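You operate a simulated robot arm through the tools that you are given. There is no shell and no other tool.

Carry out the task below with a simulated two-armed robot. There is one attempt and no reset: what you move stays moved.

JOB
Take the green pot and leave it on top of the white test plate. Close the dry cabinet door. Put the orange cartridge seven on the shelf under the grey side table. Open the clear dome lid. Any order will do. Set down upright: green pot.

Only the result counts: the job must be done as asked and must still hold three seconds after the hand-in. Knocking over, shifting, dropping, spilling or breaking anything else fails it. Lids that push on must go on centred and level and be pressed home; caps that screw on are set level and turned clockwise until they are tight.

ROBOT AND FRAMES
Two 7-joint arms with two-finger parallel grippers on one trunk, on a base that drives. Base frame: it is fixed to the floor where the robot stands at the start and does not move with it; the origin is under the middle of the robot, x ahead of it, y to its left, z up. Units: mm, degrees, N and s.
The left shoulder is at the start at [59, 174, 1234], the right one opposite. With the tool pointing down near the work surface each hand reaches from about 240 to 700 mm from the robot's upright axis, wherever it stands, measured 20 degrees to its own side. Places, roughly: clear dome lid [4500, 2500, 1100]; dry cabinet door [-2500, 700, 1100]; green pot [2750, -1750, 1000]; orange cartridge seven [-4250, 750, 500]; shelf under the grey side table [-2200, 500, 300]; white test plate (17x8x3 cm) [6300, 900, 1200]. Payload 3.6 kg a hand.
Tool frame (each hand has its own): the origin (TCP) lies between the finger pads and is the grasp point; the fingertips stand 30 mm ahead of it; z points along the fingers, y is the line along which they close. The gripper opens to 110 mm. The fingers are 20 mm wide and 10 mm thick; the gripper's body (48 by 112 mm) begins 55 mm behind the TCP.
Orientation is told as [roll, pitch, yaw] about the base's x, y, z axes, in that order, counted from this pose: with the fingers straight down and closing along the base's y, the tool's x points along the base's -x, its y along +y and its z along -z.

CONTROLS
- The arms move only by the tool drive_tool. It takes "left_targets", "right_targets" or both (then of equal length, played together; a hand with none holds still); each is a list of rows, each a list of 7 numbers: the shift along the base's x, y, z in mm, then the turn, a rotation vector about the base's x, y, z in degrees, then the finger opening in mm, from 0 to 110. In form: [[x, y, z, ax, ay, az, hand], ...]. A call has 1 to 20 rows; each row shifts and turns the commanded pose from where the row before left it. Each row takes 0.2 s and may step no farther than 50 mm and 8.6 degrees from the row before; otherwise, or with a gripper value out of range, the whole call is refused. Where a pose cannot be reached the arm comes as near as it can. A force on the tool above 40 N (or 10 N above the force at the start of the call, whichever is more), or a blocked arm, ends the call early, and 0.2 s more pass. The fingers move at their own pace (about 153 mm/s each) and stop on an object; they squeeze with about 42 N. The grip force told is the motor's: it shows also when the fingers shut on nothing. Time passes only in rows, and 0.2 s behind the last, so rows that do not move let the fingers close. The reply holds the time, the measured pose of the TCP, the force on the tool along the base axes, the opening and the grip force, in the units named above and with some noise, with the torque about the TCP (base axes, N m) and any sound that the robot's microphone picked up.
- Cameras (640 x 400 px; columns grow to the right, rows downward): "scene" is now at [143.9, -8.9, 1402.7]; the picture's right is [-0.12, -0.99, 0.00], its down [-0.64, 0.08, -0.77] and it looks along [0.76, -0.09, -0.64] (base axes); focal length 269 px, centre (320, 200). "left" rides on the left gripper at [72, -17, -103] in its tool frame; the picture's right is [0.23, 0.97, 0.00], its down [-0.76, 0.18, -0.62] and it looks along [-0.61, 0.14, 0.78] (tool axes); focal length 222 px, centre (320, 200). "right" rides on the right gripper at [73, 17, -103] in its tool frame; the picture's right is [-0.23, 0.97, 0.00], its down [-0.76, -0.18, -0.62] and it looks along [-0.61, -0.14, 0.78] (tool axes); focal length 222 px, centre (320, 200). There is no depth. A picture from a camera that has moved, and an enlarged one, comes with that camera's place and axes in the base frame and with its lens.
- grab_frame(camera): a new picture of that camera. The clock stands still meanwhile.
- move_column(by): slides the trunk up (or, below 0, down) by that many mm; the arms and the scene camera ride with it, the base frame stays. It gives what a move gives, with no picture.
- steer(legs): drives the robot by 1 to 6 legs, each [ahead, left, turn to the left] in mm, mm and degrees, along the robot's own axes; the way and the turn of a leg run together, so that a leg with both is an arc; at most 1500 mm and 180 degrees a leg. The arms and the cameras ride along, it lands a little off, and it stops where it bumps. It gives what a move gives.
- head_to(pan, tilt): turns the head with the scene camera to pan (to the left, within 86 degrees either way) and tilt (down, from -29 to 69), counted from straight ahead of the robot. It gives what a move gives.
- enlarge(camera, box): a new picture of the part [left, top, right, bottom] of that camera's present view, enlarged. The clock stands still meanwhile.
- sign_off(): hands the job in; it is judged then, once.

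Nothing tells you exact positions but the pictures and the camera data. Unless the task says otherwise, let go and move clear before handing in.

The tools are called after "Call:" as name(argument=value, ...) on one line, values as JSON. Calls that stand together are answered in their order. drive_tool: Moves the arms, as the interface text tells. Its arguments: {"type":"object","properties":{"left_targets":{"type":"array"},"right_targets":{"type":"array"}},"required":[]} The other tools are called the same way: move_column (by) slides the trunk up or down; steer (legs) drives the base; head_to (pan, tilt) turns the head that bears the scene camera; grab_frame (camera) takes a picture; enlarge (camera, box) takes an enlarged picture of a part of a camera's view; sign_off () hands the job in.

At the start:

```text
t: 0.0
left_tool_pos: [391.0, 129.9, 1185.3]
left_orientation: [0.0, -0.1, 0.0]
left_ft_force: [0.3, 0.3, 0.5]
left_moment: [0.0, 0.03, -0.02]
left_opening: 109.9
left_grip_force: 0.0
right_tool_pos: [380.5, -156.0, 1189.1]
right_orientation: [0.0, 0.1, 0.0]
right_ft_force: [0.2, -0.3, -0.6]
right_moment: [-0.04, -0.01, 0.0]
right_opening: 110.1
right_grip_force: 0.1
trunk travel left (down, up): [-350.0, 413.0]
robot x, y, heading: [2.5, 0.7, -0.1]
head pan, tilt: [-6.8, 39.9]
```

scene: 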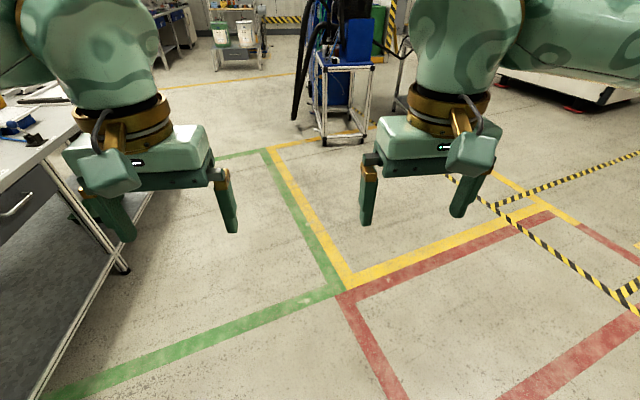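
right: 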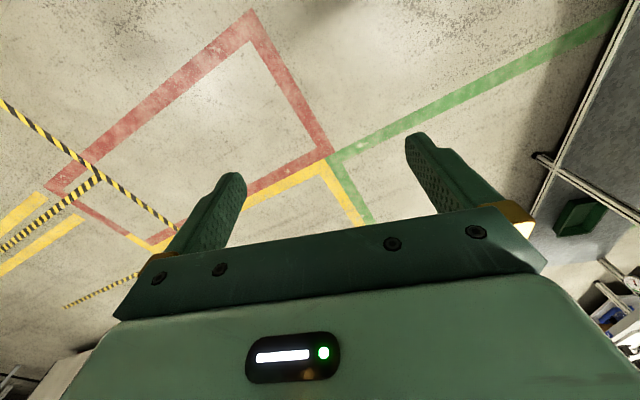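
left: 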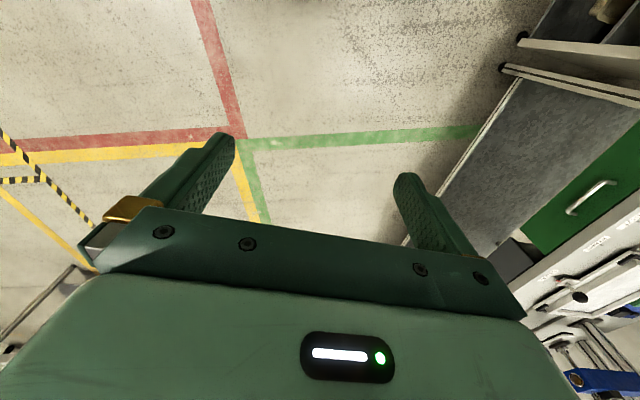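

I see an industrial hall with a bench on the left and a rack ahead. I'll look around with the head first to build a map before driving.

Call:
head_to(pan=0, tilt=10)

Call:
grab_frame(camera="scene")

Call:
head_to(pan=60, tilt=15)

Call:
grab_frame(camera="scene")

Call:
head_to(pan=-60, tilt=15)

Call:
grab_frame(camera="scene")

```text
t: 0.9
left_tool_pos: [391.2, 130.1, 1185.1]
left_orientation: [0.0, 0.1, 0.0]
left_ft_force: [-0.6, 0.1, 0.0]
left_moment: [0.0, 0.03, 0.01]
left_opening: 110.1
left_grip_force: 0.1
right_tool_pos: [380.5, -156.7, 1188.0]
right_orientation: [0.0, 0.1, 0.1]
right_ft_force: [0.0, -0.5, 0.1]
right_moment: [0.01, -0.02, -0.01]
right_opening: 110.0
right_grip_force: 0.0
trunk travel left (down, up): [-350.0, 413.0]
robot x, y, heading: [-1.2, 4.4, 0.0]
head pan, tilt: [0.0, 10.0]
```

```text
taken
camera scene: at [152.4, 1.2, 1450.2], right [0.0, -1.0, 0.0], down [-0.17, 0.0, -0.98], along [0.98, 0.0, -0.17], focal length 269 px, centre (320, 200)
```

scene: 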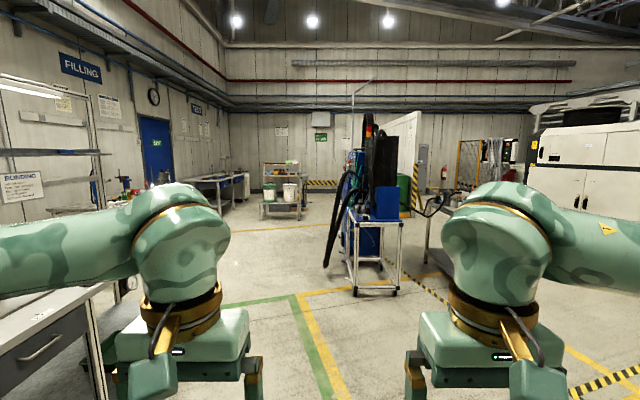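

```text
t: 2.2
left_tool_pos: [389.7, 129.9, 1184.9]
left_orientation: [0.1, -0.1, 0.0]
left_ft_force: [1.1, 0.3, -0.1]
left_moment: [-0.01, 0.01, 0.03]
left_opening: 109.7
left_grip_force: 0.0
right_tool_pos: [381.6, -156.0, 1187.6]
right_orientation: [0.0, 0.1, 0.0]
right_ft_force: [-0.2, 0.0, 0.3]
right_moment: [-0.05, -0.01, -0.03]
right_opening: 110.2
right_grip_force: 0.1
trunk travel left (down, up): [-350.0, 413.0]
robot x, y, heading: [-1.2, 2.4, -0.1]
head pan, tilt: [60.0, 15.0]
```

```text
taken
camera scene: at [106.2, 82.0, 1442.2], right [0.87, -0.5, 0.0], down [-0.13, -0.22, -0.97], along [0.48, 0.84, -0.26], focal length 269 px, centre (320, 200)
```

scene: 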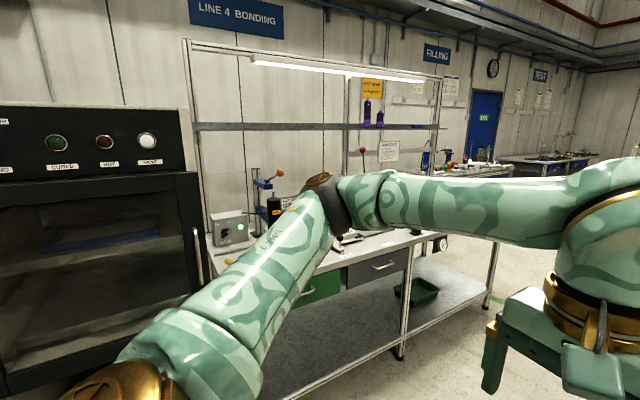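

```text
t: 4.2
left_tool_pos: [391.3, 129.9, 1185.6]
left_orientation: [0.0, 0.0, 0.0]
left_ft_force: [-0.9, -1.2, -0.2]
left_moment: [-0.01, -0.02, -0.01]
left_opening: 109.8
left_grip_force: 0.1
right_tool_pos: [380.3, -156.8, 1187.4]
right_orientation: [0.1, 0.1, 0.0]
right_ft_force: [0.6, 1.0, 0.8]
right_moment: [-0.01, 0.0, -0.01]
right_opening: 110.0
right_grip_force: 0.0
trunk travel left (down, up): [-350.0, 413.0]
robot x, y, heading: [2.9, 0.5, -0.1]
head pan, tilt: [-60.0, 15.0]
```

```text
taken
camera scene: at [106.2, -79.7, 1442.2], right [-0.87, -0.5, 0.0], down [-0.13, 0.22, -0.97], along [0.48, -0.84, -0.26], focal length 269 px, centre (320, 200)
```

scene: 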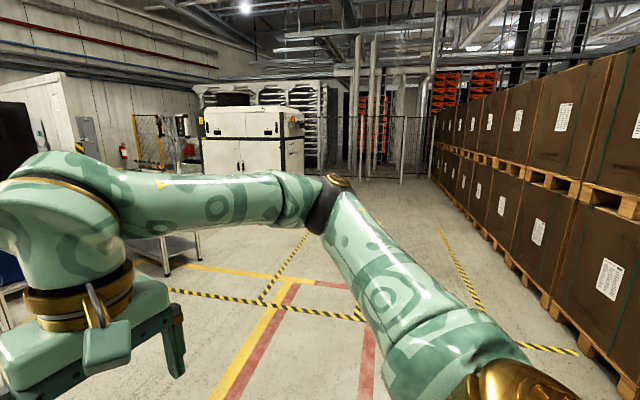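

The bench front lies around y≈1080 on the left, so turning in place looks clear. I'll turn right in two steps to see what is behind me.

Call:
steer(legs=[[0, -200, 0], [0, 0, -135]])

Call:
head_to(pan=0, tilt=15)

Call:
grab_frame(camera="scene")

Call:
head_to(pan=-50, tilt=20)

Call:
grab_frame(camera="scene")

```text
t: 11.6
left_tool_pos: [-204.1, -560.5, 1185.8]
left_orientation: [-0.1, 0.0, -138.1]
left_ft_force: [0.8, 0.2, 0.6]
left_moment: [-0.03, 0.0, 0.0]
left_opening: 109.9
left_grip_force: 0.2
right_tool_pos: [-387.1, -339.5, 1188.3]
right_orientation: [0.0, 0.1, -138.1]
right_ft_force: [-0.1, 0.5, -0.1]
right_moment: [-0.02, -0.01, 0.02]
right_opening: 110.0
right_grip_force: 0.0
trunk travel left (down, up): [-350.0, 413.0]
robot x, y, heading: [2.2, -205.6, -137.9]
head pan, tilt: [-60.0, 15.0]
```

```text
t: 12.9
left_tool_pos: [-203.8, -559.9, 1185.6]
left_orientation: [0.0, 0.0, -138.1]
left_ft_force: [0.5, -0.2, 0.0]
left_moment: [0.03, 0.0, -0.01]
left_opening: 109.8
left_grip_force: 0.0
right_tool_pos: [-386.8, -339.6, 1188.2]
right_orientation: [-0.1, 0.1, -138.1]
right_ft_force: [0.0, 0.4, 0.0]
right_moment: [0.01, 0.02, 0.01]
right_opening: 110.2
right_grip_force: 0.0
trunk travel left (down, up): [-350.0, 413.0]
robot x, y, heading: [0.7, -203.0, -138.1]
head pan, tilt: [0.0, 15.0]
```

```text
taken
camera scene: at [-114.9, -303.2, 1442.1], right [-0.67, 0.75, 0.0], down [0.19, 0.17, -0.97], along [-0.72, -0.64, -0.26], focal length 269 px, centre (320, 200)
```

scene: 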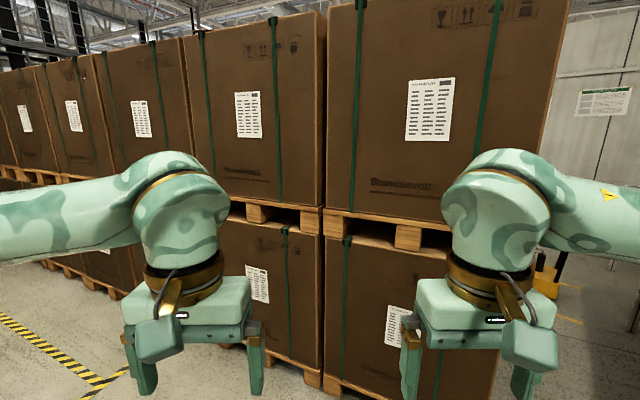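

```text
t: 14.1
left_tool_pos: [-204.4, -559.7, 1183.5]
left_orientation: [0.0, 0.1, -138.1]
left_ft_force: [0.3, -0.1, -0.2]
left_moment: [-0.01, 0.03, 0.0]
left_opening: 110.1
left_grip_force: 0.0
right_tool_pos: [-387.8, -339.2, 1188.4]
right_orientation: [0.0, 0.1, -138.1]
right_ft_force: [0.1, 0.4, 0.1]
right_moment: [-0.01, 0.03, 0.0]
right_opening: 110.2
right_grip_force: 0.0
trunk travel left (down, up): [-350.0, 413.0]
robot x, y, heading: [3.1, -201.1, -137.9]
head pan, tilt: [-50.0, 20.0]
```

```text
taken
camera scene: at [-137.5, -227.8, 1434.0], right [0.14, 0.99, 0.0], down [0.34, -0.05, -0.94], along [-0.93, 0.13, -0.34], focal length 269 px, centre (320, 200)
```

scene: 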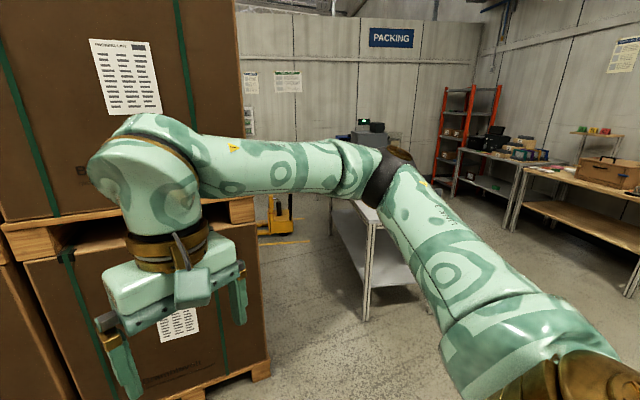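

Behind me is a packing area with tables along the right wall. I'll turn to face that way fully and look with the head.

Call:
steer(legs=[[0, 0, -45]])

Call:
head_to(pan=0, tilt=15)

Call:
grab_frame(camera="scene")

Call:
head_to(pan=-45, tilt=20)

Call:
grab_frame(camera="scene")

```text
t: 16.5
left_tool_pos: [-397.5, -306.3, 1185.2]
left_orientation: [0.0, 0.0, 176.2]
left_ft_force: [-0.2, 0.0, 0.2]
left_moment: [0.01, -0.02, 0.01]
left_opening: 110.0
left_grip_force: 0.0
right_tool_pos: [-369.7, -21.2, 1187.9]
right_orientation: [0.0, 0.1, 176.4]
right_ft_force: [-0.4, -0.6, -0.6]
right_moment: [-0.03, 0.01, 0.01]
right_opening: 110.1
right_grip_force: 0.0
trunk travel left (down, up): [-350.0, 413.0]
robot x, y, heading: [0.1, -202.4, 176.2]
head pan, tilt: [-50.0, 20.0]
```

```text
t: 17.7
left_tool_pos: [-399.4, -306.6, 1184.8]
left_orientation: [0.1, 0.0, 176.3]
left_ft_force: [-0.2, 0.2, -0.1]
left_moment: [0.03, 0.0, 0.03]
left_opening: 110.4
left_grip_force: 0.0
right_tool_pos: [-368.6, -20.8, 1187.6]
right_orientation: [0.0, 0.1, 176.3]
right_ft_force: [0.4, 0.1, 0.4]
right_moment: [-0.03, -0.02, 0.02]
right_opening: 110.1
right_grip_force: 0.1
trunk travel left (down, up): [-350.0, 413.0]
robot x, y, heading: [-0.4, -201.5, 176.0]
head pan, tilt: [0.0, 15.0]
```

```text
taken
camera scene: at [-153.7, -190.7, 1442.1], right [0.07, 1.0, 0.0], down [0.26, -0.02, -0.97], along [-0.96, 0.06, -0.26], focal length 269 px, centre (320, 200)
```

scene: 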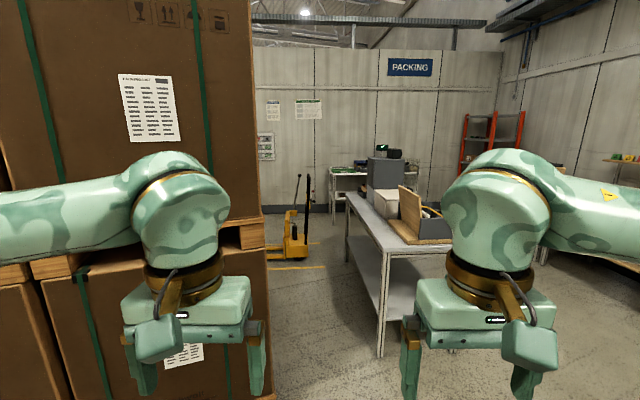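

```text
t: 18.8
left_tool_pos: [-398.2, -306.9, 1183.9]
left_orientation: [0.0, 0.0, 176.3]
left_ft_force: [1.1, 0.0, 0.1]
left_moment: [-0.04, 0.0, -0.01]
left_opening: 110.1
left_grip_force: 0.1
right_tool_pos: [-369.1, -21.8, 1187.1]
right_orientation: [0.0, 0.1, 176.3]
right_ft_force: [-0.6, 0.5, 0.7]
right_moment: [0.01, -0.01, -0.02]
right_opening: 110.0
right_grip_force: 0.0
trunk travel left (down, up): [-350.0, 413.0]
robot x, y, heading: [2.0, -204.1, 176.4]
head pan, tilt: [-45.0, 20.0]
```

```text
taken
camera scene: at [-122.0, -126.9, 1434.0], right [0.75, 0.66, 0.0], down [0.23, -0.26, -0.94], along [-0.62, 0.71, -0.34], focal length 269 px, centre (320, 200)
```

scene: 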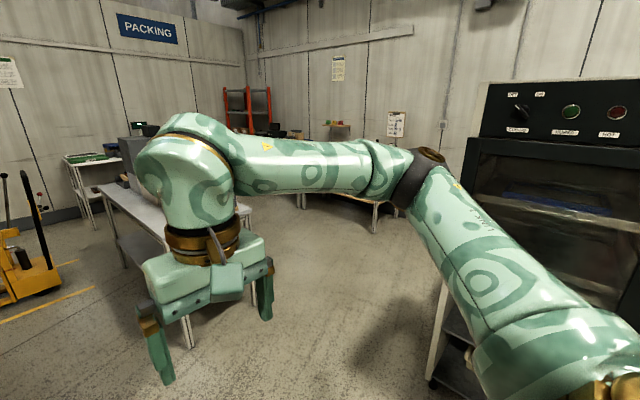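

The grey-topped table with a shelf under it stands ahead, with some boxes on it. I'll enlarge this area.

Call:
head_to(pan=0, tilt=15)

Call:
enlarge(camera="scene", box=[320, 120, 480, 220])

Call:
enlarge(camera="scene", box=[320, 200, 480, 300])

```text
t: 19.9
left_tool_pos: [-396.9, -306.5, 1183.8]
left_orientation: [0.0, -0.1, 176.4]
left_ft_force: [-0.7, -0.1, 1.3]
left_moment: [0.02, 0.0, -0.01]
left_opening: 110.3
left_grip_force: 0.2
right_tool_pos: [-368.6, -21.2, 1187.8]
right_orientation: [0.1, 0.2, 176.3]
right_ft_force: [0.4, -0.6, 0.1]
right_moment: [0.01, 0.0, -0.01]
right_opening: 110.0
right_grip_force: 0.1
trunk travel left (down, up): [-350.0, 413.0]
robot x, y, heading: [-0.5, -204.0, 176.2]
head pan, tilt: [0.0, 15.0]
```

```text
4.00 times, centred on (400, 170) of scene
camera zoom: at [-153.7, -190.7, 1442.1], right [0.07, 1.0, 0.0], down [0.26, -0.02, -0.97], along [-0.96, 0.06, -0.26], focal length 1078 px, centre (0, 320)
```

zoom: 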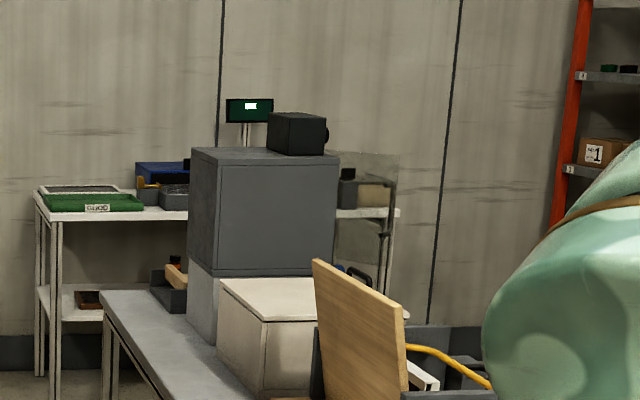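

```text
4.00 times, centred on (400, 250) of scene
camera zoom: at [-153.7, -190.7, 1442.1], right [0.07, 1.0, 0.0], down [0.26, -0.02, -0.97], along [-0.96, 0.06, -0.26], focal length 1078 px, centre (0, 0)
```

zoom: 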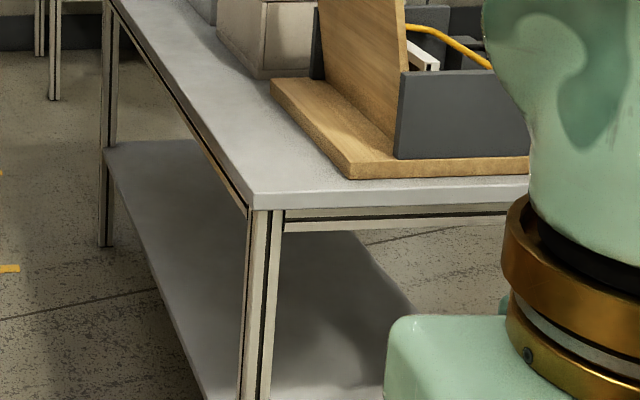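

The grey side table's near-left corner is about (-1550, 300); the dry cabinet sits on it with its glass door swung open toward +y. I'll move closer, toward the aisle on the right.

Call:
steer(legs=[[650, -500, 0]])

Call:
grab_frame(camera="scene")

Call:
head_to(pan=-45, tilt=25)

Call:
grab_frame(camera="scene")

```text
t: 24.3
left_tool_pos: [-1019.2, 229.3, 1184.5]
left_orientation: [-0.1, 0.1, 176.4]
left_ft_force: [-0.7, 0.3, 0.2]
left_moment: [0.02, 0.03, 0.02]
left_opening: 109.9
left_grip_force: 0.1
right_tool_pos: [-990.7, 515.5, 1187.4]
right_orientation: [0.0, 0.2, 176.3]
right_ft_force: [0.2, -0.7, 0.6]
right_moment: [0.0, 0.0, -0.01]
right_opening: 110.1
right_grip_force: 0.1
trunk travel left (down, up): [-350.0, 413.0]
robot x, y, heading: [-621.6, 335.9, 176.5]
head pan, tilt: [0.0, 15.0]
```

```text
taken
camera scene: at [-775.5, 345.2, 1442.1], right [0.06, 1.0, 0.0], down [0.26, -0.02, -0.97], along [-0.96, 0.06, -0.26], focal length 269 px, centre (320, 200)
```

scene: 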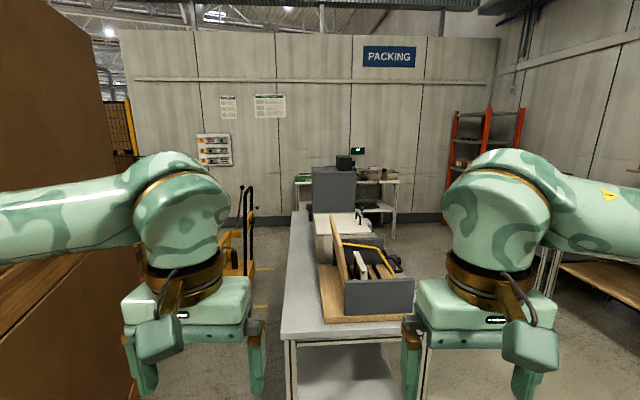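

```text
t: 25.4
left_tool_pos: [-1020.3, 228.8, 1184.3]
left_orientation: [0.0, 0.0, 176.3]
left_ft_force: [0.0, -0.3, -1.0]
left_moment: [0.02, -0.02, -0.01]
left_opening: 109.9
left_grip_force: 0.0
right_tool_pos: [-991.7, 514.0, 1188.1]
right_orientation: [0.0, 0.1, 176.3]
right_ft_force: [0.3, -0.2, 0.8]
right_moment: [0.03, 0.01, -0.02]
right_opening: 109.8
right_grip_force: 0.0
trunk travel left (down, up): [-350.0, 413.0]
robot x, y, heading: [-622.2, 336.6, 176.3]
head pan, tilt: [-45.0, 25.0]
```

```text
taken
camera scene: at [-742.8, 408.0, 1425.9], right [0.75, 0.66, 0.0], down [0.28, -0.32, -0.91], along [-0.6, 0.68, -0.42], focal length 269 px, centre (320, 200)
```

scene: 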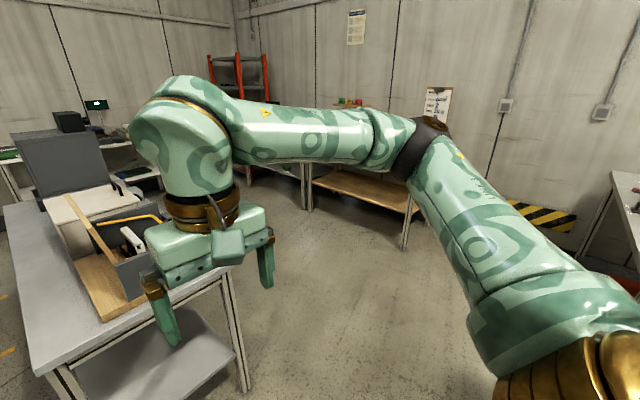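

The table spans y≈300–780 starting at x≈-1550, and the aisle on its +y side is open. I'll drive around its corner into the aisle.

Call:
steer(legs=[[250, -100, 0], [50, -950, 0], [700, 0, 0]])

Call:
head_to(pan=35, tilt=25)

Call:
grab_frame(camera="scene")

Call:
head_to(pan=0, tilt=15)

Call:
grab_frame(camera="scene")

```text
t: 35.4
left_tool_pos: [-1934.9, 1364.6, 1184.4]
left_orientation: [0.0, 0.0, 176.0]
left_ft_force: [0.6, 0.9, 0.2]
left_moment: [0.0, 0.01, 0.0]
left_opening: 110.0
left_grip_force: 0.0
right_tool_pos: [-1906.0, 1649.5, 1187.7]
right_orientation: [-0.1, 0.1, 176.1]
right_ft_force: [-0.1, 0.1, 0.3]
right_moment: [0.01, -0.01, 0.02]
right_opening: 110.0
right_grip_force: 0.1
trunk travel left (down, up): [-350.0, 413.0]
robot x, y, heading: [-1535.4, 1462.6, 175.9]
head pan, tilt: [-45.0, 25.0]
```

```text
t: 36.9
left_tool_pos: [-1935.9, 1364.4, 1185.0]
left_orientation: [0.0, 0.0, 176.0]
left_ft_force: [1.3, -0.1, 0.0]
left_moment: [-0.01, -0.02, 0.01]
left_opening: 110.1
left_grip_force: 0.1
right_tool_pos: [-1905.7, 1648.9, 1188.3]
right_orientation: [0.1, 0.2, 176.0]
right_ft_force: [0.3, -0.7, -0.1]
right_moment: [0.0, -0.01, 0.01]
right_opening: 109.9
right_grip_force: 0.1
trunk travel left (down, up): [-350.0, 413.0]
robot x, y, heading: [-1537.4, 1463.9, 176.0]
head pan, tilt: [35.0, 25.0]
```

```text
taken
camera scene: at [-1676.5, 1425.0, 1425.9], right [-0.51, 0.86, 0.0], down [0.36, 0.22, -0.91], along [-0.78, -0.47, -0.42], focal length 269 px, centre (320, 200)
```

scene: 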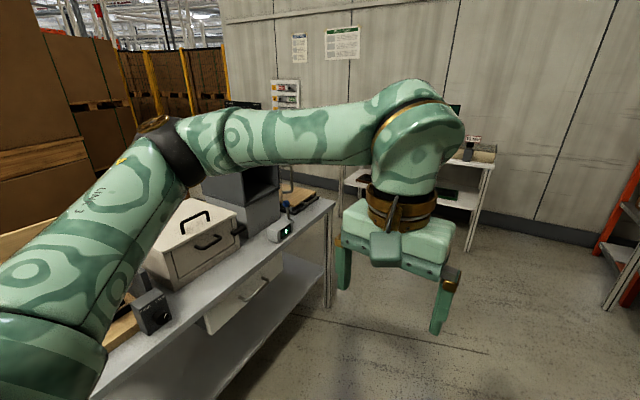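

```text
t: 38.0
left_tool_pos: [-1935.9, 1364.8, 1184.0]
left_orientation: [0.0, 0.0, 176.0]
left_ft_force: [0.5, -0.3, 0.7]
left_moment: [0.0, 0.01, -0.01]
left_opening: 110.2
left_grip_force: 0.0
right_tool_pos: [-1905.2, 1648.8, 1187.8]
right_orientation: [-0.1, 0.1, 175.9]
right_ft_force: [0.2, -0.6, 0.6]
right_moment: [-0.02, 0.0, 0.03]
right_opening: 109.8
right_grip_force: 0.2
trunk travel left (down, up): [-350.0, 413.0]
robot x, y, heading: [-1537.2, 1464.3, 176.2]
head pan, tilt: [0.0, 15.0]
```

```text
taken
camera scene: at [-1690.6, 1478.8, 1442.1], right [0.07, 1.0, 0.0], down [0.26, -0.02, -0.97], along [-0.96, 0.07, -0.26], focal length 269 px, centre (320, 200)
```

scene: 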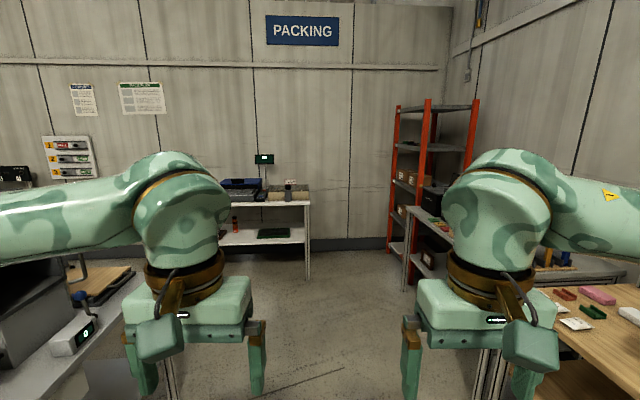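

The far table at x≈-4250 has something red/orange on its lower shelf — maybe the cartridges. I'll enlarge.

Call:
enlarge(camera="scene", box=[200, 150, 320, 250])

Call:
enlarge(camera="scene", box=[0, 120, 140, 220])

Call:
enlarge(camera="scene", box=[380, 90, 500, 280])

```text
4.00 times, centred on (260, 200) of scene
camera zoom: at [-1690.6, 1478.8, 1442.1], right [0.07, 1.0, 0.0], down [0.26, -0.02, -0.97], along [-0.96, 0.07, -0.26], focal length 1078 px, centre (560, 200)
```

zoom: 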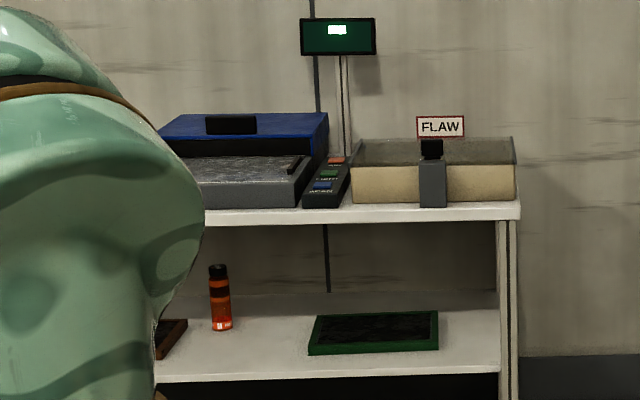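

```text
4.00 times, centred on (70, 170) of scene
camera zoom: at [-1690.6, 1478.8, 1442.1], right [0.07, 1.0, 0.0], down [0.26, -0.02, -0.97], along [-0.96, 0.07, -0.26], focal length 1078 px, centre (1320, 320)
```

zoom: 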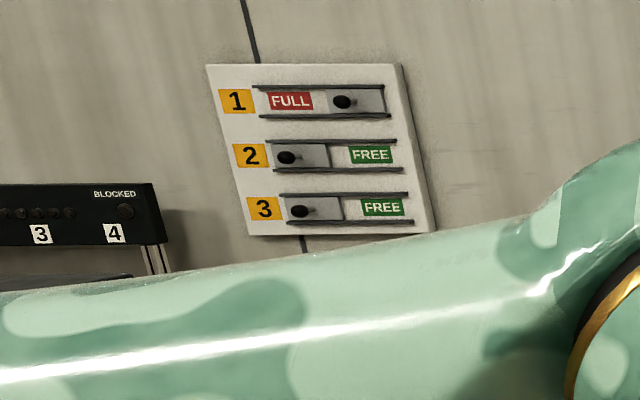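

```text
2.11 times, centred on (440, 185) of scene
camera zoom: at [-1690.6, 1478.8, 1442.1], right [0.07, 1.0, 0.0], down [0.26, -0.02, -0.97], along [-0.96, 0.07, -0.26], focal length 567 px, centre (67, 232)
```

zoom: 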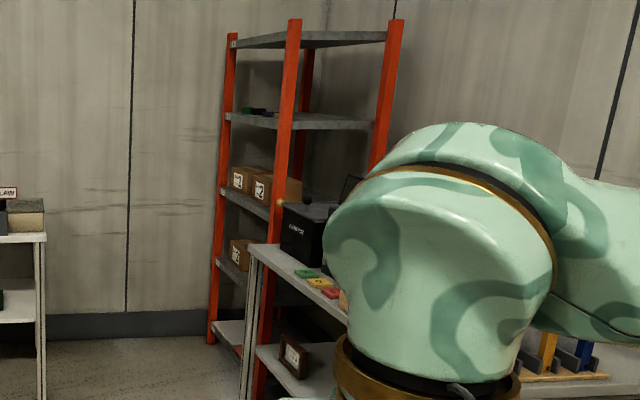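

The orange cartridge stands on the far table's lower shelf around (-4250, 810), base z≈430. I'll now drive abreast of the dry cabinet and face it to see its door.

Call:
steer(legs=[[800, 0, 0], [0, 0, 94]])

Call:
head_to(pan=0, tilt=30)

Call:
grab_frame(camera="scene")

```text
t: 46.0
left_tool_pos: [-2192.5, 1125.6, 1184.5]
left_orientation: [-0.1, 0.0, -91.4]
left_ft_force: [-0.5, 0.0, -0.2]
left_moment: [-0.02, -0.01, -0.02]
left_opening: 110.0
left_grip_force: 0.1
right_tool_pos: [-2479.4, 1143.9, 1187.1]
right_orientation: [0.0, 0.1, -91.5]
right_ft_force: [-0.1, 0.6, -0.3]
right_moment: [0.02, -0.01, 0.01]
right_opening: 110.0
right_grip_force: 0.1
trunk travel left (down, up): [-350.0, 413.0]
robot x, y, heading: [-2315.8, 1517.8, -91.4]
head pan, tilt: [0.0, 15.0]
```

```text
t: 46.8
left_tool_pos: [-2193.7, 1127.3, 1184.6]
left_orientation: [0.0, 0.0, -91.6]
left_ft_force: [0.3, 1.1, -0.6]
left_moment: [-0.05, -0.01, 0.01]
left_opening: 110.2
left_grip_force: 0.0
right_tool_pos: [-2479.5, 1143.6, 1188.4]
right_orientation: [0.0, 0.1, -91.5]
right_ft_force: [0.2, 0.5, 0.2]
right_moment: [0.04, 0.01, 0.04]
right_opening: 109.9
right_grip_force: 0.1
trunk travel left (down, up): [-350.0, 413.0]
robot x, y, heading: [-2313.4, 1517.9, -91.7]
head pan, tilt: [0.0, 30.0]
```

```text
taken
camera scene: at [-2317.7, 1370.9, 1418.0], right [-1.0, 0.03, 0.0], down [0.01, 0.5, -0.87], along [-0.02, -0.87, -0.5], focal length 269 px, centre (320, 200)
```

scene: 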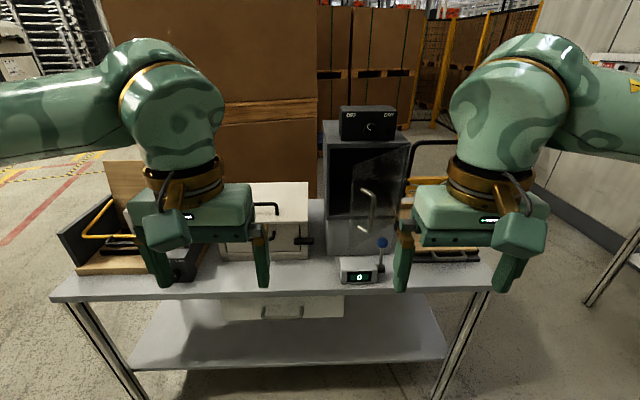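

The dry cabinet is right in front: a dark box with a glass door standing ajar. I'll enlarge it.

Call:
enlarge(camera="scene", box=[310, 95, 430, 290])

Call:
enlarge(camera="scene", box=[40, 240, 500, 400])

```text
2.05 times, centred on (370, 192) of scene
camera zoom: at [-2317.7, 1370.9, 1418.0], right [-1.0, 0.03, 0.0], down [0.01, 0.5, -0.87], along [-0.02, -0.87, -0.5], focal length 553 px, centre (217, 215)
```

zoom: 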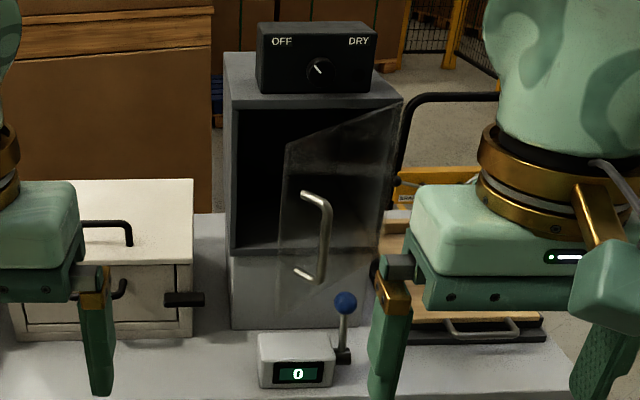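

```text
1.39 times, centred on (270, 320) of scene
camera zoom: at [-2317.7, 1370.9, 1418.0], right [-1.0, 0.03, 0.0], down [0.01, 0.5, -0.87], along [-0.02, -0.87, -0.5], focal length 375 px, centre (390, 33)
```

zoom: 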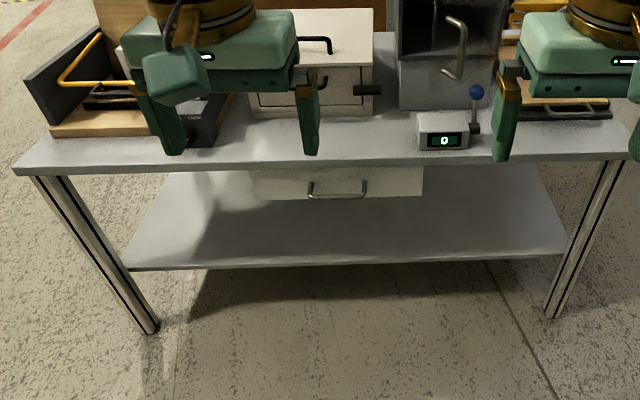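

The cabinet's glass door is hinged on its picture-right (-x) edge and stands about 40–60° open, handle outward; a small device with a blue-ball lever stands in front. I'll move closer and look again, also with the right hand camera.

Call:
steer(legs=[[220, 0, 0]])

Call:
head_to(pan=-12, tilt=35)

Call:
enlarge(camera="scene", box=[220, 60, 420, 300])

Call:
grab_frame(camera="right")

Call:
grab_frame(camera="scene")

```text
t: 48.5
left_tool_pos: [-2195.6, 908.5, 1184.4]
left_orientation: [-0.1, 0.1, -91.1]
left_ft_force: [-0.1, 0.3, 0.4]
left_moment: [0.05, 0.0, 0.0]
left_opening: 109.8
left_grip_force: 0.0
right_tool_pos: [-2481.5, 924.3, 1187.8]
right_orientation: [-0.1, 0.1, -91.2]
right_ft_force: [1.0, 0.0, 0.9]
right_moment: [0.05, 0.01, 0.02]
right_opening: 110.2
right_grip_force: 0.0
trunk travel left (down, up): [-350.0, 413.0]
robot x, y, heading: [-2317.1, 1303.0, -91.1]
head pan, tilt: [0.0, 30.0]
```

```text
t: 49.2
left_tool_pos: [-2195.6, 910.8, 1184.6]
left_orientation: [0.1, 0.0, -91.2]
left_ft_force: [0.3, -0.7, 0.2]
left_moment: [-0.04, 0.0, -0.03]
left_opening: 110.0
left_grip_force: 0.0
right_tool_pos: [-2482.2, 926.4, 1187.5]
right_orientation: [0.0, 0.0, -91.2]
right_ft_force: [-0.3, -0.4, -0.6]
right_moment: [0.02, -0.03, 0.04]
right_opening: 110.1
right_grip_force: 0.1
trunk travel left (down, up): [-350.0, 413.0]
robot x, y, heading: [-2320.0, 1306.4, -91.1]
head pan, tilt: [-12.0, 35.0]
```

```text
1.67 times, centred on (320, 180) of scene
camera zoom: at [-2340.0, 1158.8, 1410.2], right [-0.97, 0.23, 0.0], down [0.13, 0.56, -0.82], along [-0.19, -0.8, -0.57], focal length 449 px, centre (320, 233)
```

zoom: 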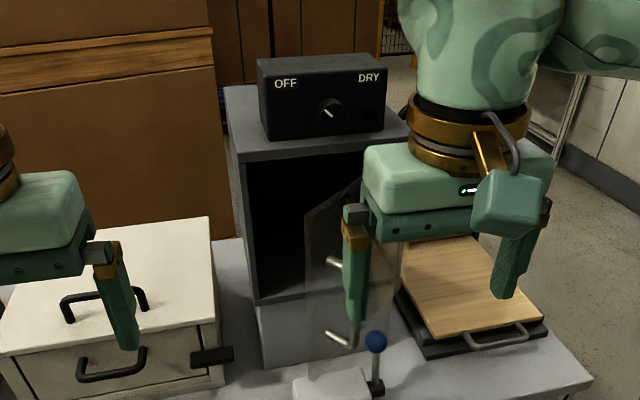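

```text
taken
camera right: at [-2463.9, 998.0, 1291.6], right [0.97, -0.25, 0.0], down [-0.19, -0.76, 0.62], along [-0.15, -0.6, -0.78], focal length 222 px, centre (320, 200)
```

right: 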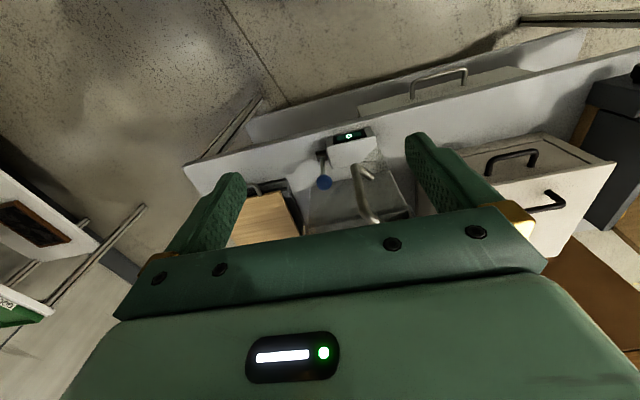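

```text
taken
camera scene: at [-2340.0, 1158.8, 1410.2], right [-0.97, 0.23, 0.0], down [0.13, 0.56, -0.82], along [-0.19, -0.8, -0.57], focal length 269 px, centre (320, 200)
```

scene: 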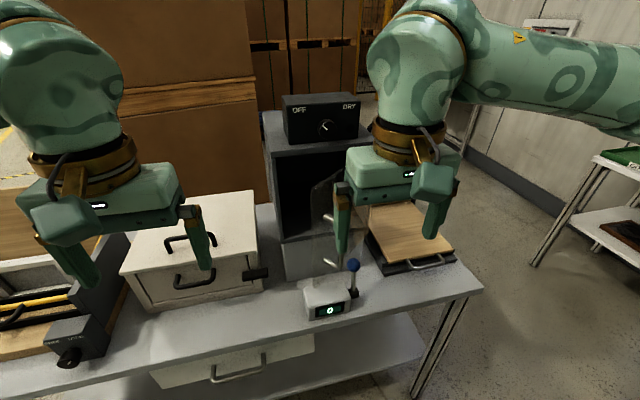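

I triangulate the door: hinge ≈(-2587, 655), free edge ≈(-2411, 792), z 930–1175, handle near the free edge (z≈1010–1120). I'll close the right fingers, lower to z≈1130 and push the glass between hinge and handle, clear of the lever.

Call:
drive_tool(right_targets=[[0, 0, -28, 0, 0, 0, 0], [0, 0, -28, 0, 0, 0, 0], [0, -40, 0, 0, 0, 0, 0], [0, -40, 0, 0, 0, 0, 0], [0, -35, 0, 0, 0, 0, 0]])

Call:
grab_frame(camera="scene")

Call:
grab_frame(camera="right")

```text
t: 50.4
left_tool_pos: [-2194.9, 909.6, 1184.4]
left_orientation: [0.1, 0.2, -91.1]
left_ft_force: [0.0, -0.5, -0.8]
left_moment: [-0.01, 0.01, 0.0]
left_opening: 109.9
left_grip_force: 0.0
right_tool_pos: [-2480.6, 808.7, 1132.5]
right_orientation: [0.0, 0.0, -91.1]
right_ft_force: [0.2, 0.6, 0.6]
right_moment: [0.0, 0.0, 0.04]
right_opening: 0.2
right_grip_force: 37.8
trunk travel left (down, up): [-350.0, 413.0]
robot x, y, heading: [-2324.5, 1308.6, -91.1]
head pan, tilt: [-12.0, 35.0]
```

```text
taken
camera scene: at [-2339.6, 1157.6, 1410.0], right [-0.97, 0.23, 0.0], down [0.13, 0.56, -0.82], along [-0.19, -0.8, -0.57], focal length 269 px, centre (320, 200)
```

scene: 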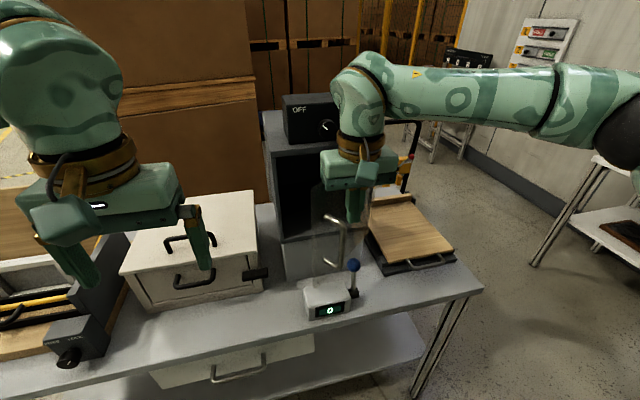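

```text
taken
camera right: at [-2462.2, 881.5, 1236.1], right [0.97, -0.25, 0.0], down [-0.19, -0.76, 0.62], along [-0.15, -0.6, -0.78], focal length 222 px, centre (320, 200)
```

right: 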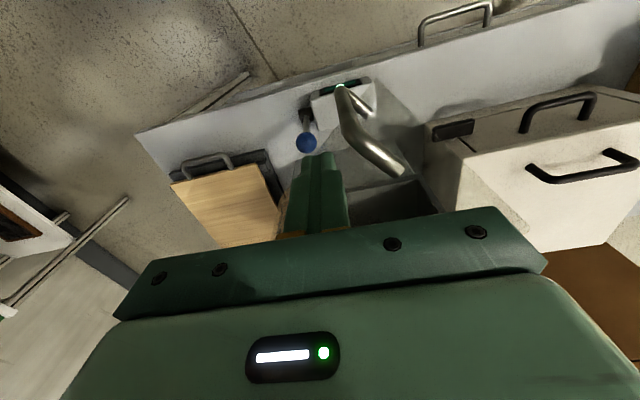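

The fingers are on the door's outer side, hinge-side of the handle and well above the lever. I'll push slowly toward -y with a slight +x drift.

Call:
drive_tool(right_targets=[[0, -25, 0, 0, 0, 0, 0], [0, -25, 0, 0, 0, 0, 0], [3, -15, 0, 0, 0, 0, 0], [5, -15, 0, 0, 0, 0, 0], [5, -15, 0, 0, 0, 0, 0], [5, -12, 0, 0, 0, 0, 0], [3, -10, 0, 0, 0, 0, 0]])

Call:
grab_frame(camera="scene")

Call:
grab_frame(camera="right")

```text
t: 52.0
left_tool_pos: [-2197.4, 912.4, 1185.9]
left_orientation: [0.0, -0.1, -91.2]
left_ft_force: [0.0, 0.6, -0.3]
left_moment: [0.03, -0.02, 0.0]
left_opening: 110.0
left_grip_force: 0.0
right_tool_pos: [-2463.6, 718.6, 1129.4]
right_orientation: [0.2, -0.2, -91.1]
right_ft_force: [-5.3, 15.5, 9.0]
right_moment: [-1.85, -0.43, -0.3]
right_opening: 0.0
right_grip_force: 37.4
right hand out of reach, approached as far as the arm can: row 6, 7
trunk travel left (down, up): [-350.0, 413.0]
robot x, y, heading: [-2317.9, 1303.2, -91.3]
head pan, tilt: [-12.0, 35.0]
```

```text
taken
camera scene: at [-2341.1, 1162.5, 1410.7], right [-0.97, 0.23, 0.0], down [0.13, 0.56, -0.82], along [-0.19, -0.8, -0.57], focal length 269 px, centre (320, 200)
```

scene: 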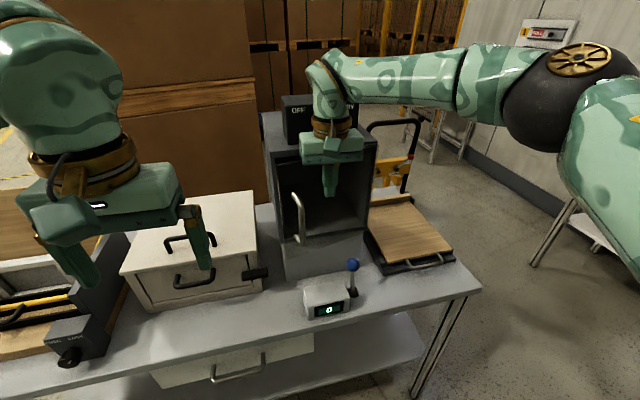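

```text
taken
camera right: at [-2446.0, 790.7, 1232.5], right [0.97, -0.25, 0.0], down [-0.19, -0.76, 0.63], along [-0.15, -0.61, -0.78], focal length 222 px, centre (320, 200)
```

right: 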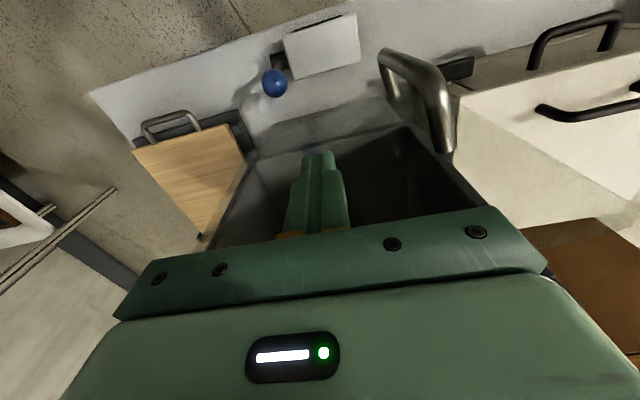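

The door swung most of the way (≈13–20° left) but the arm is at its reach limit. I'll back off the hand, drive 90 mm closer and push on.

Call:
drive_tool(right_targets=[[0, 40, 0, 0, 0, 0, 0], [0, 40, 0, 0, 0, 0, 0], [0, 20, 0, 0, 0, 0, 0]])

Call:
steer(legs=[[95, 0, 0]])

Call:
grab_frame(camera="scene")

Call:
grab_frame(camera="right")

```text
t: 52.8
left_tool_pos: [-2197.7, 906.5, 1185.1]
left_orientation: [0.1, 0.1, -91.1]
left_ft_force: [0.4, -0.3, -1.0]
left_moment: [0.01, 0.0, 0.0]
left_opening: 110.0
left_grip_force: 0.1
right_tool_pos: [-2465.0, 811.3, 1128.1]
right_orientation: [0.0, 0.0, -91.3]
right_ft_force: [-9.7, -13.7, 7.6]
right_moment: [-0.23, 0.2, 0.03]
right_opening: 0.0
right_grip_force: 38.1
trunk travel left (down, up): [-350.0, 413.0]
robot x, y, heading: [-2320.8, 1302.6, -91.1]
head pan, tilt: [-12.0, 35.0]
```

```text
t: 53.9
left_tool_pos: [-2199.1, 816.6, 1185.4]
left_orientation: [-0.1, 0.0, -91.2]
left_ft_force: [0.1, 0.1, -0.3]
left_moment: [0.01, 0.02, -0.02]
left_opening: 110.2
left_grip_force: 0.1
right_tool_pos: [-2466.0, 721.5, 1127.7]
right_orientation: [0.0, 0.3, -91.1]
right_ft_force: [-0.5, -0.1, 0.9]
right_moment: [0.02, 0.02, 0.0]
right_opening: 0.0
right_grip_force: 37.2
trunk travel left (down, up): [-350.0, 413.0]
robot x, y, heading: [-2323.5, 1214.8, -91.2]
head pan, tilt: [-12.0, 35.0]
```

```text
taken
camera scene: at [-2342.3, 1065.6, 1409.9], right [-0.97, 0.23, 0.0], down [0.13, 0.56, -0.82], along [-0.19, -0.8, -0.57], focal length 269 px, centre (320, 200)
```

scene: 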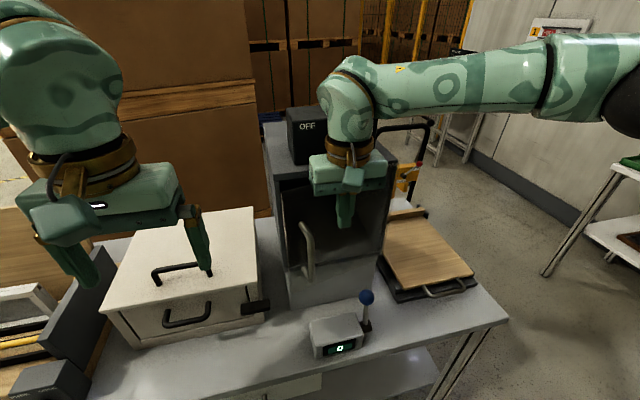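

```text
taken
camera right: at [-2446.5, 793.4, 1231.9], right [0.97, -0.25, 0.0], down [-0.19, -0.76, 0.62], along [-0.15, -0.6, -0.78], focal length 222 px, centre (320, 200)
```

right: 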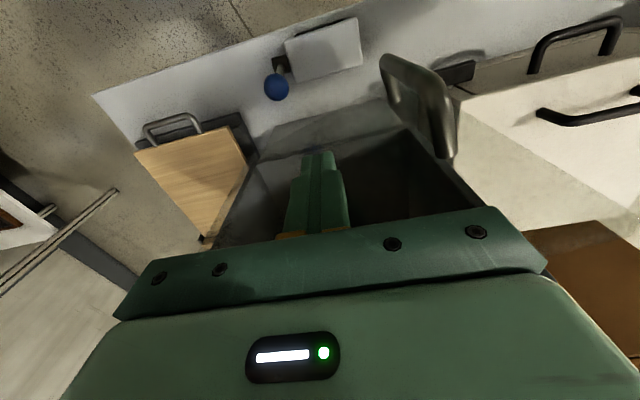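

The robot is closer and the fingertips are again at the glass. I'll push on in small steps, watching the force.

Call:
drive_tool(right_targets=[[2, -12, 0, 0, 0, 0, 0], [2, -12, 0, 0, 0, 0, 0], [2, -10, 0, 0, 0, 0, 0], [1, -8, 0, 0, 0, 0, 0], [0, -6, 0, 0, 0, 0, 0]])

Call:
grab_frame(camera="scene")

Call:
grab_frame(camera="right")

```text
t: 54.4
left_tool_pos: [-2200.0, 823.4, 1187.2]
left_orientation: [0.0, -0.1, -91.3]
left_ft_force: [0.0, -0.3, -0.5]
left_moment: [-0.01, 0.01, 0.02]
left_opening: 110.0
left_grip_force: 0.0
right_tool_pos: [-2464.3, 720.7, 1128.5]
right_orientation: [-0.2, 0.8, -91.3]
right_ft_force: [-4.7, 22.8, 4.1]
right_moment: [-2.29, -0.37, -0.29]
right_opening: 0.1
right_grip_force: 37.6
trunk travel left (down, up): [-350.0, 413.0]
robot x, y, heading: [-2319.9, 1213.4, -91.3]
head pan, tilt: [-12.0, 35.0]
stopped in row 2 (right hand): the force on the tool passed its limit at 51 N (the readings are from after the stop); the commanded pose is now the measured one
```

```text
taken
camera scene: at [-2343.7, 1073.7, 1411.0], right [-0.97, 0.23, 0.0], down [0.13, 0.55, -0.82], along [-0.19, -0.8, -0.57], focal length 269 px, centre (320, 200)
```

scene: 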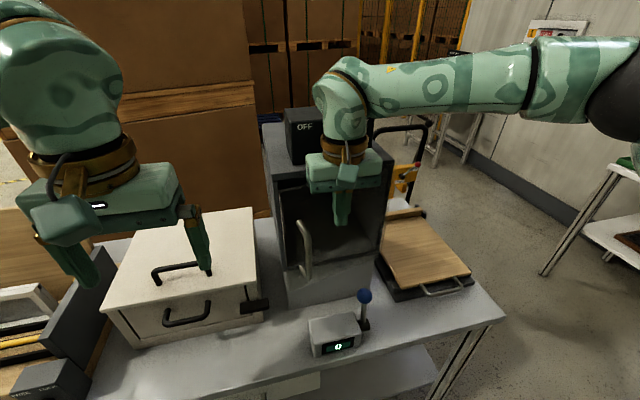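

```text
taken
camera right: at [-2445.1, 790.3, 1233.8], right [0.97, -0.25, -0.01], down [-0.19, -0.77, 0.61], along [-0.16, -0.59, -0.79], focal length 222 px, centre (320, 200)
```

right: 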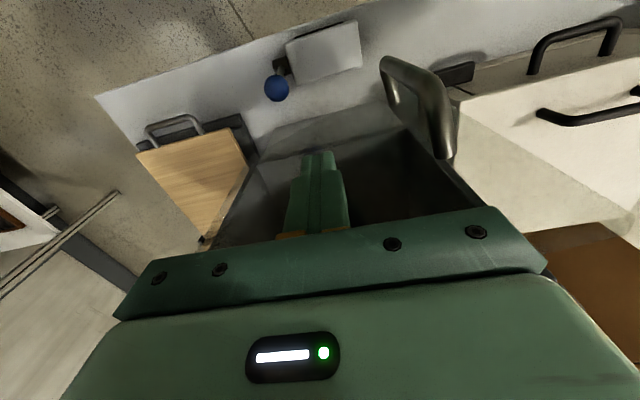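

The torque shows contact ~100 mm above the TCP: the gripper body touches the knob box on the cabinet top, not the door. I'll back off, pitch the fingers toward the cabinet and push the glass lower down.

Call:
drive_tool(right_targets=[[0, 40, 0, 0, 0, 0, 0], [0, 40, 0, 0, 0, 0, 0], [0, 40, 0, 0, 0, 0, 0], [0, 0, -9, -8.5, 0, 0, 0], [0, 0, -9, -8.5, 0, 0, 0], [0, 0, -9, -8.5, 0, 0, 0], [0, 0, -9, -8.5, 0, 0, 0], [0, 0, -9, -8.5, 0, 0, 0], [0, 0, -9, -8.5, 0, 0, 0], [0, 0, -9, -8.5, 0, 0, 0]])

Call:
grab_frame(camera="scene")

Call:
grab_frame(camera="right")

```text
t: 55.0
left_tool_pos: [-2198.8, 818.9, 1185.1]
left_orientation: [-0.1, 0.0, -91.2]
left_ft_force: [-0.3, -0.7, 0.3]
left_moment: [-0.05, 0.03, -0.02]
left_opening: 110.1
left_grip_force: 0.1
right_tool_pos: [-2464.2, 771.4, 1128.2]
right_orientation: [-0.1, 0.5, -91.5]
right_ft_force: [-1.3, -0.2, 4.2]
right_moment: [-0.11, -0.13, -0.09]
right_opening: 0.1
right_grip_force: 37.6
trunk travel left (down, up): [-350.0, 413.0]
robot x, y, heading: [-2321.3, 1211.4, -91.4]
head pan, tilt: [-12.0, 35.0]
stopped in row 2 (right hand): the force on the tool passed its limit at 44 N (the readings are from after the stop); the commanded pose is now the measured one
```

```text
taken
camera scene: at [-2341.9, 1068.2, 1410.0], right [-0.97, 0.23, 0.0], down [0.13, 0.56, -0.82], along [-0.19, -0.8, -0.57], focal length 269 px, centre (320, 200)
```

scene: 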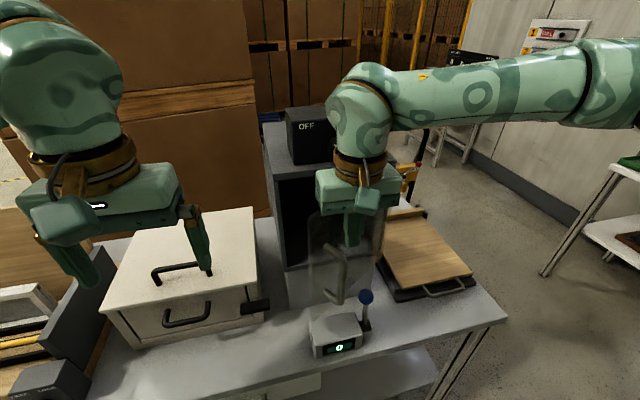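

```text
taken
camera right: at [-2446.3, 841.7, 1232.3], right [0.97, -0.25, 0.0], down [-0.2, -0.76, 0.62], along [-0.16, -0.6, -0.79], focal length 222 px, centre (320, 200)
```

right: 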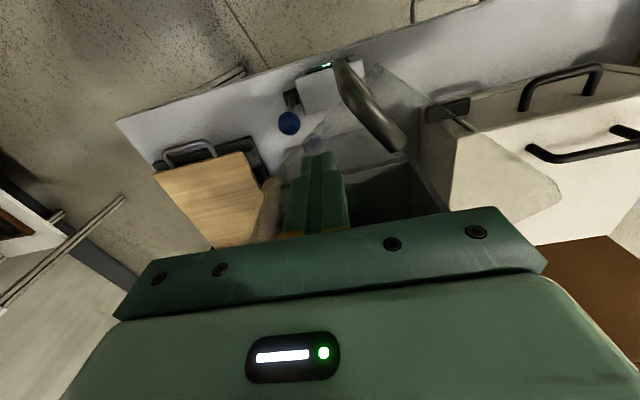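

Pulling back swung the door open again, so the fingers seem to be on the inner side or caught on the door. I'll look closely before moving.

Call:
enlarge(camera="scene", box=[260, 150, 420, 320])

Call:
enlarge(camera="right", box=[220, 40, 460, 240])

Call:
grab_frame(camera="left")

```text
2.35 times, centred on (340, 235) of scene
camera zoom: at [-2341.9, 1068.2, 1410.0], right [-0.97, 0.23, 0.0], down [0.13, 0.56, -0.82], along [-0.19, -0.8, -0.57], focal length 634 px, centre (273, 118)
```

zoom: 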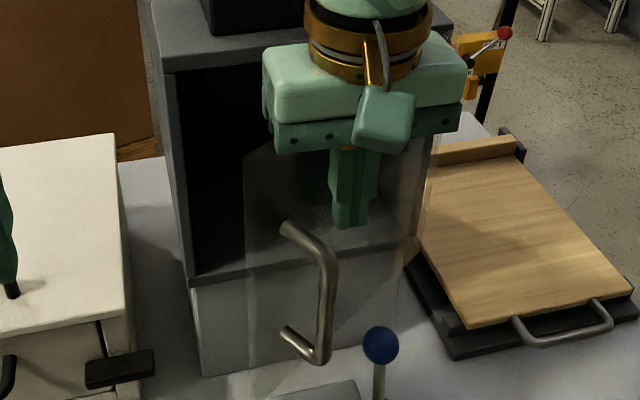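

```text
2.00 times, centred on (340, 140) of right
camera zoom: at [-2446.3, 841.7, 1232.3], right [0.97, -0.25, 0.0], down [-0.2, -0.76, 0.62], along [-0.16, -0.6, -0.79], focal length 444 px, centre (280, 320)
```

zoom: 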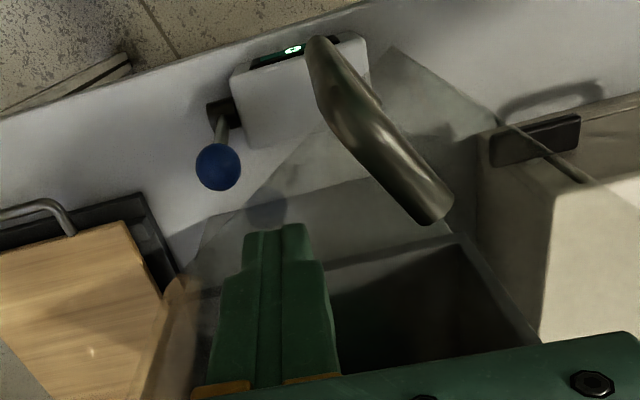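

```text
taken
camera left: at [-2212.5, 890.7, 1287.5], right [0.98, 0.21, 0.0], down [0.16, -0.77, 0.62], along [0.13, -0.61, -0.78], focal length 222 px, centre (320, 200)
```

left: 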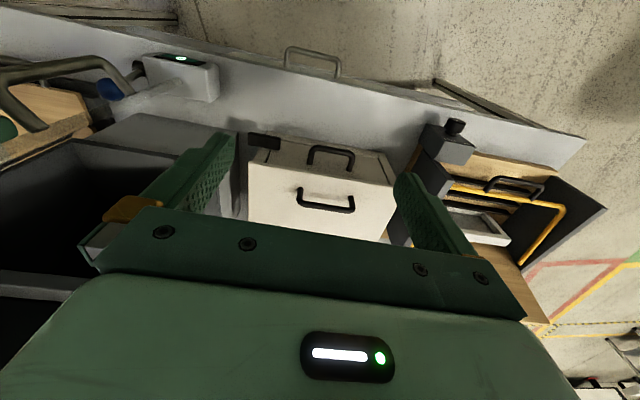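

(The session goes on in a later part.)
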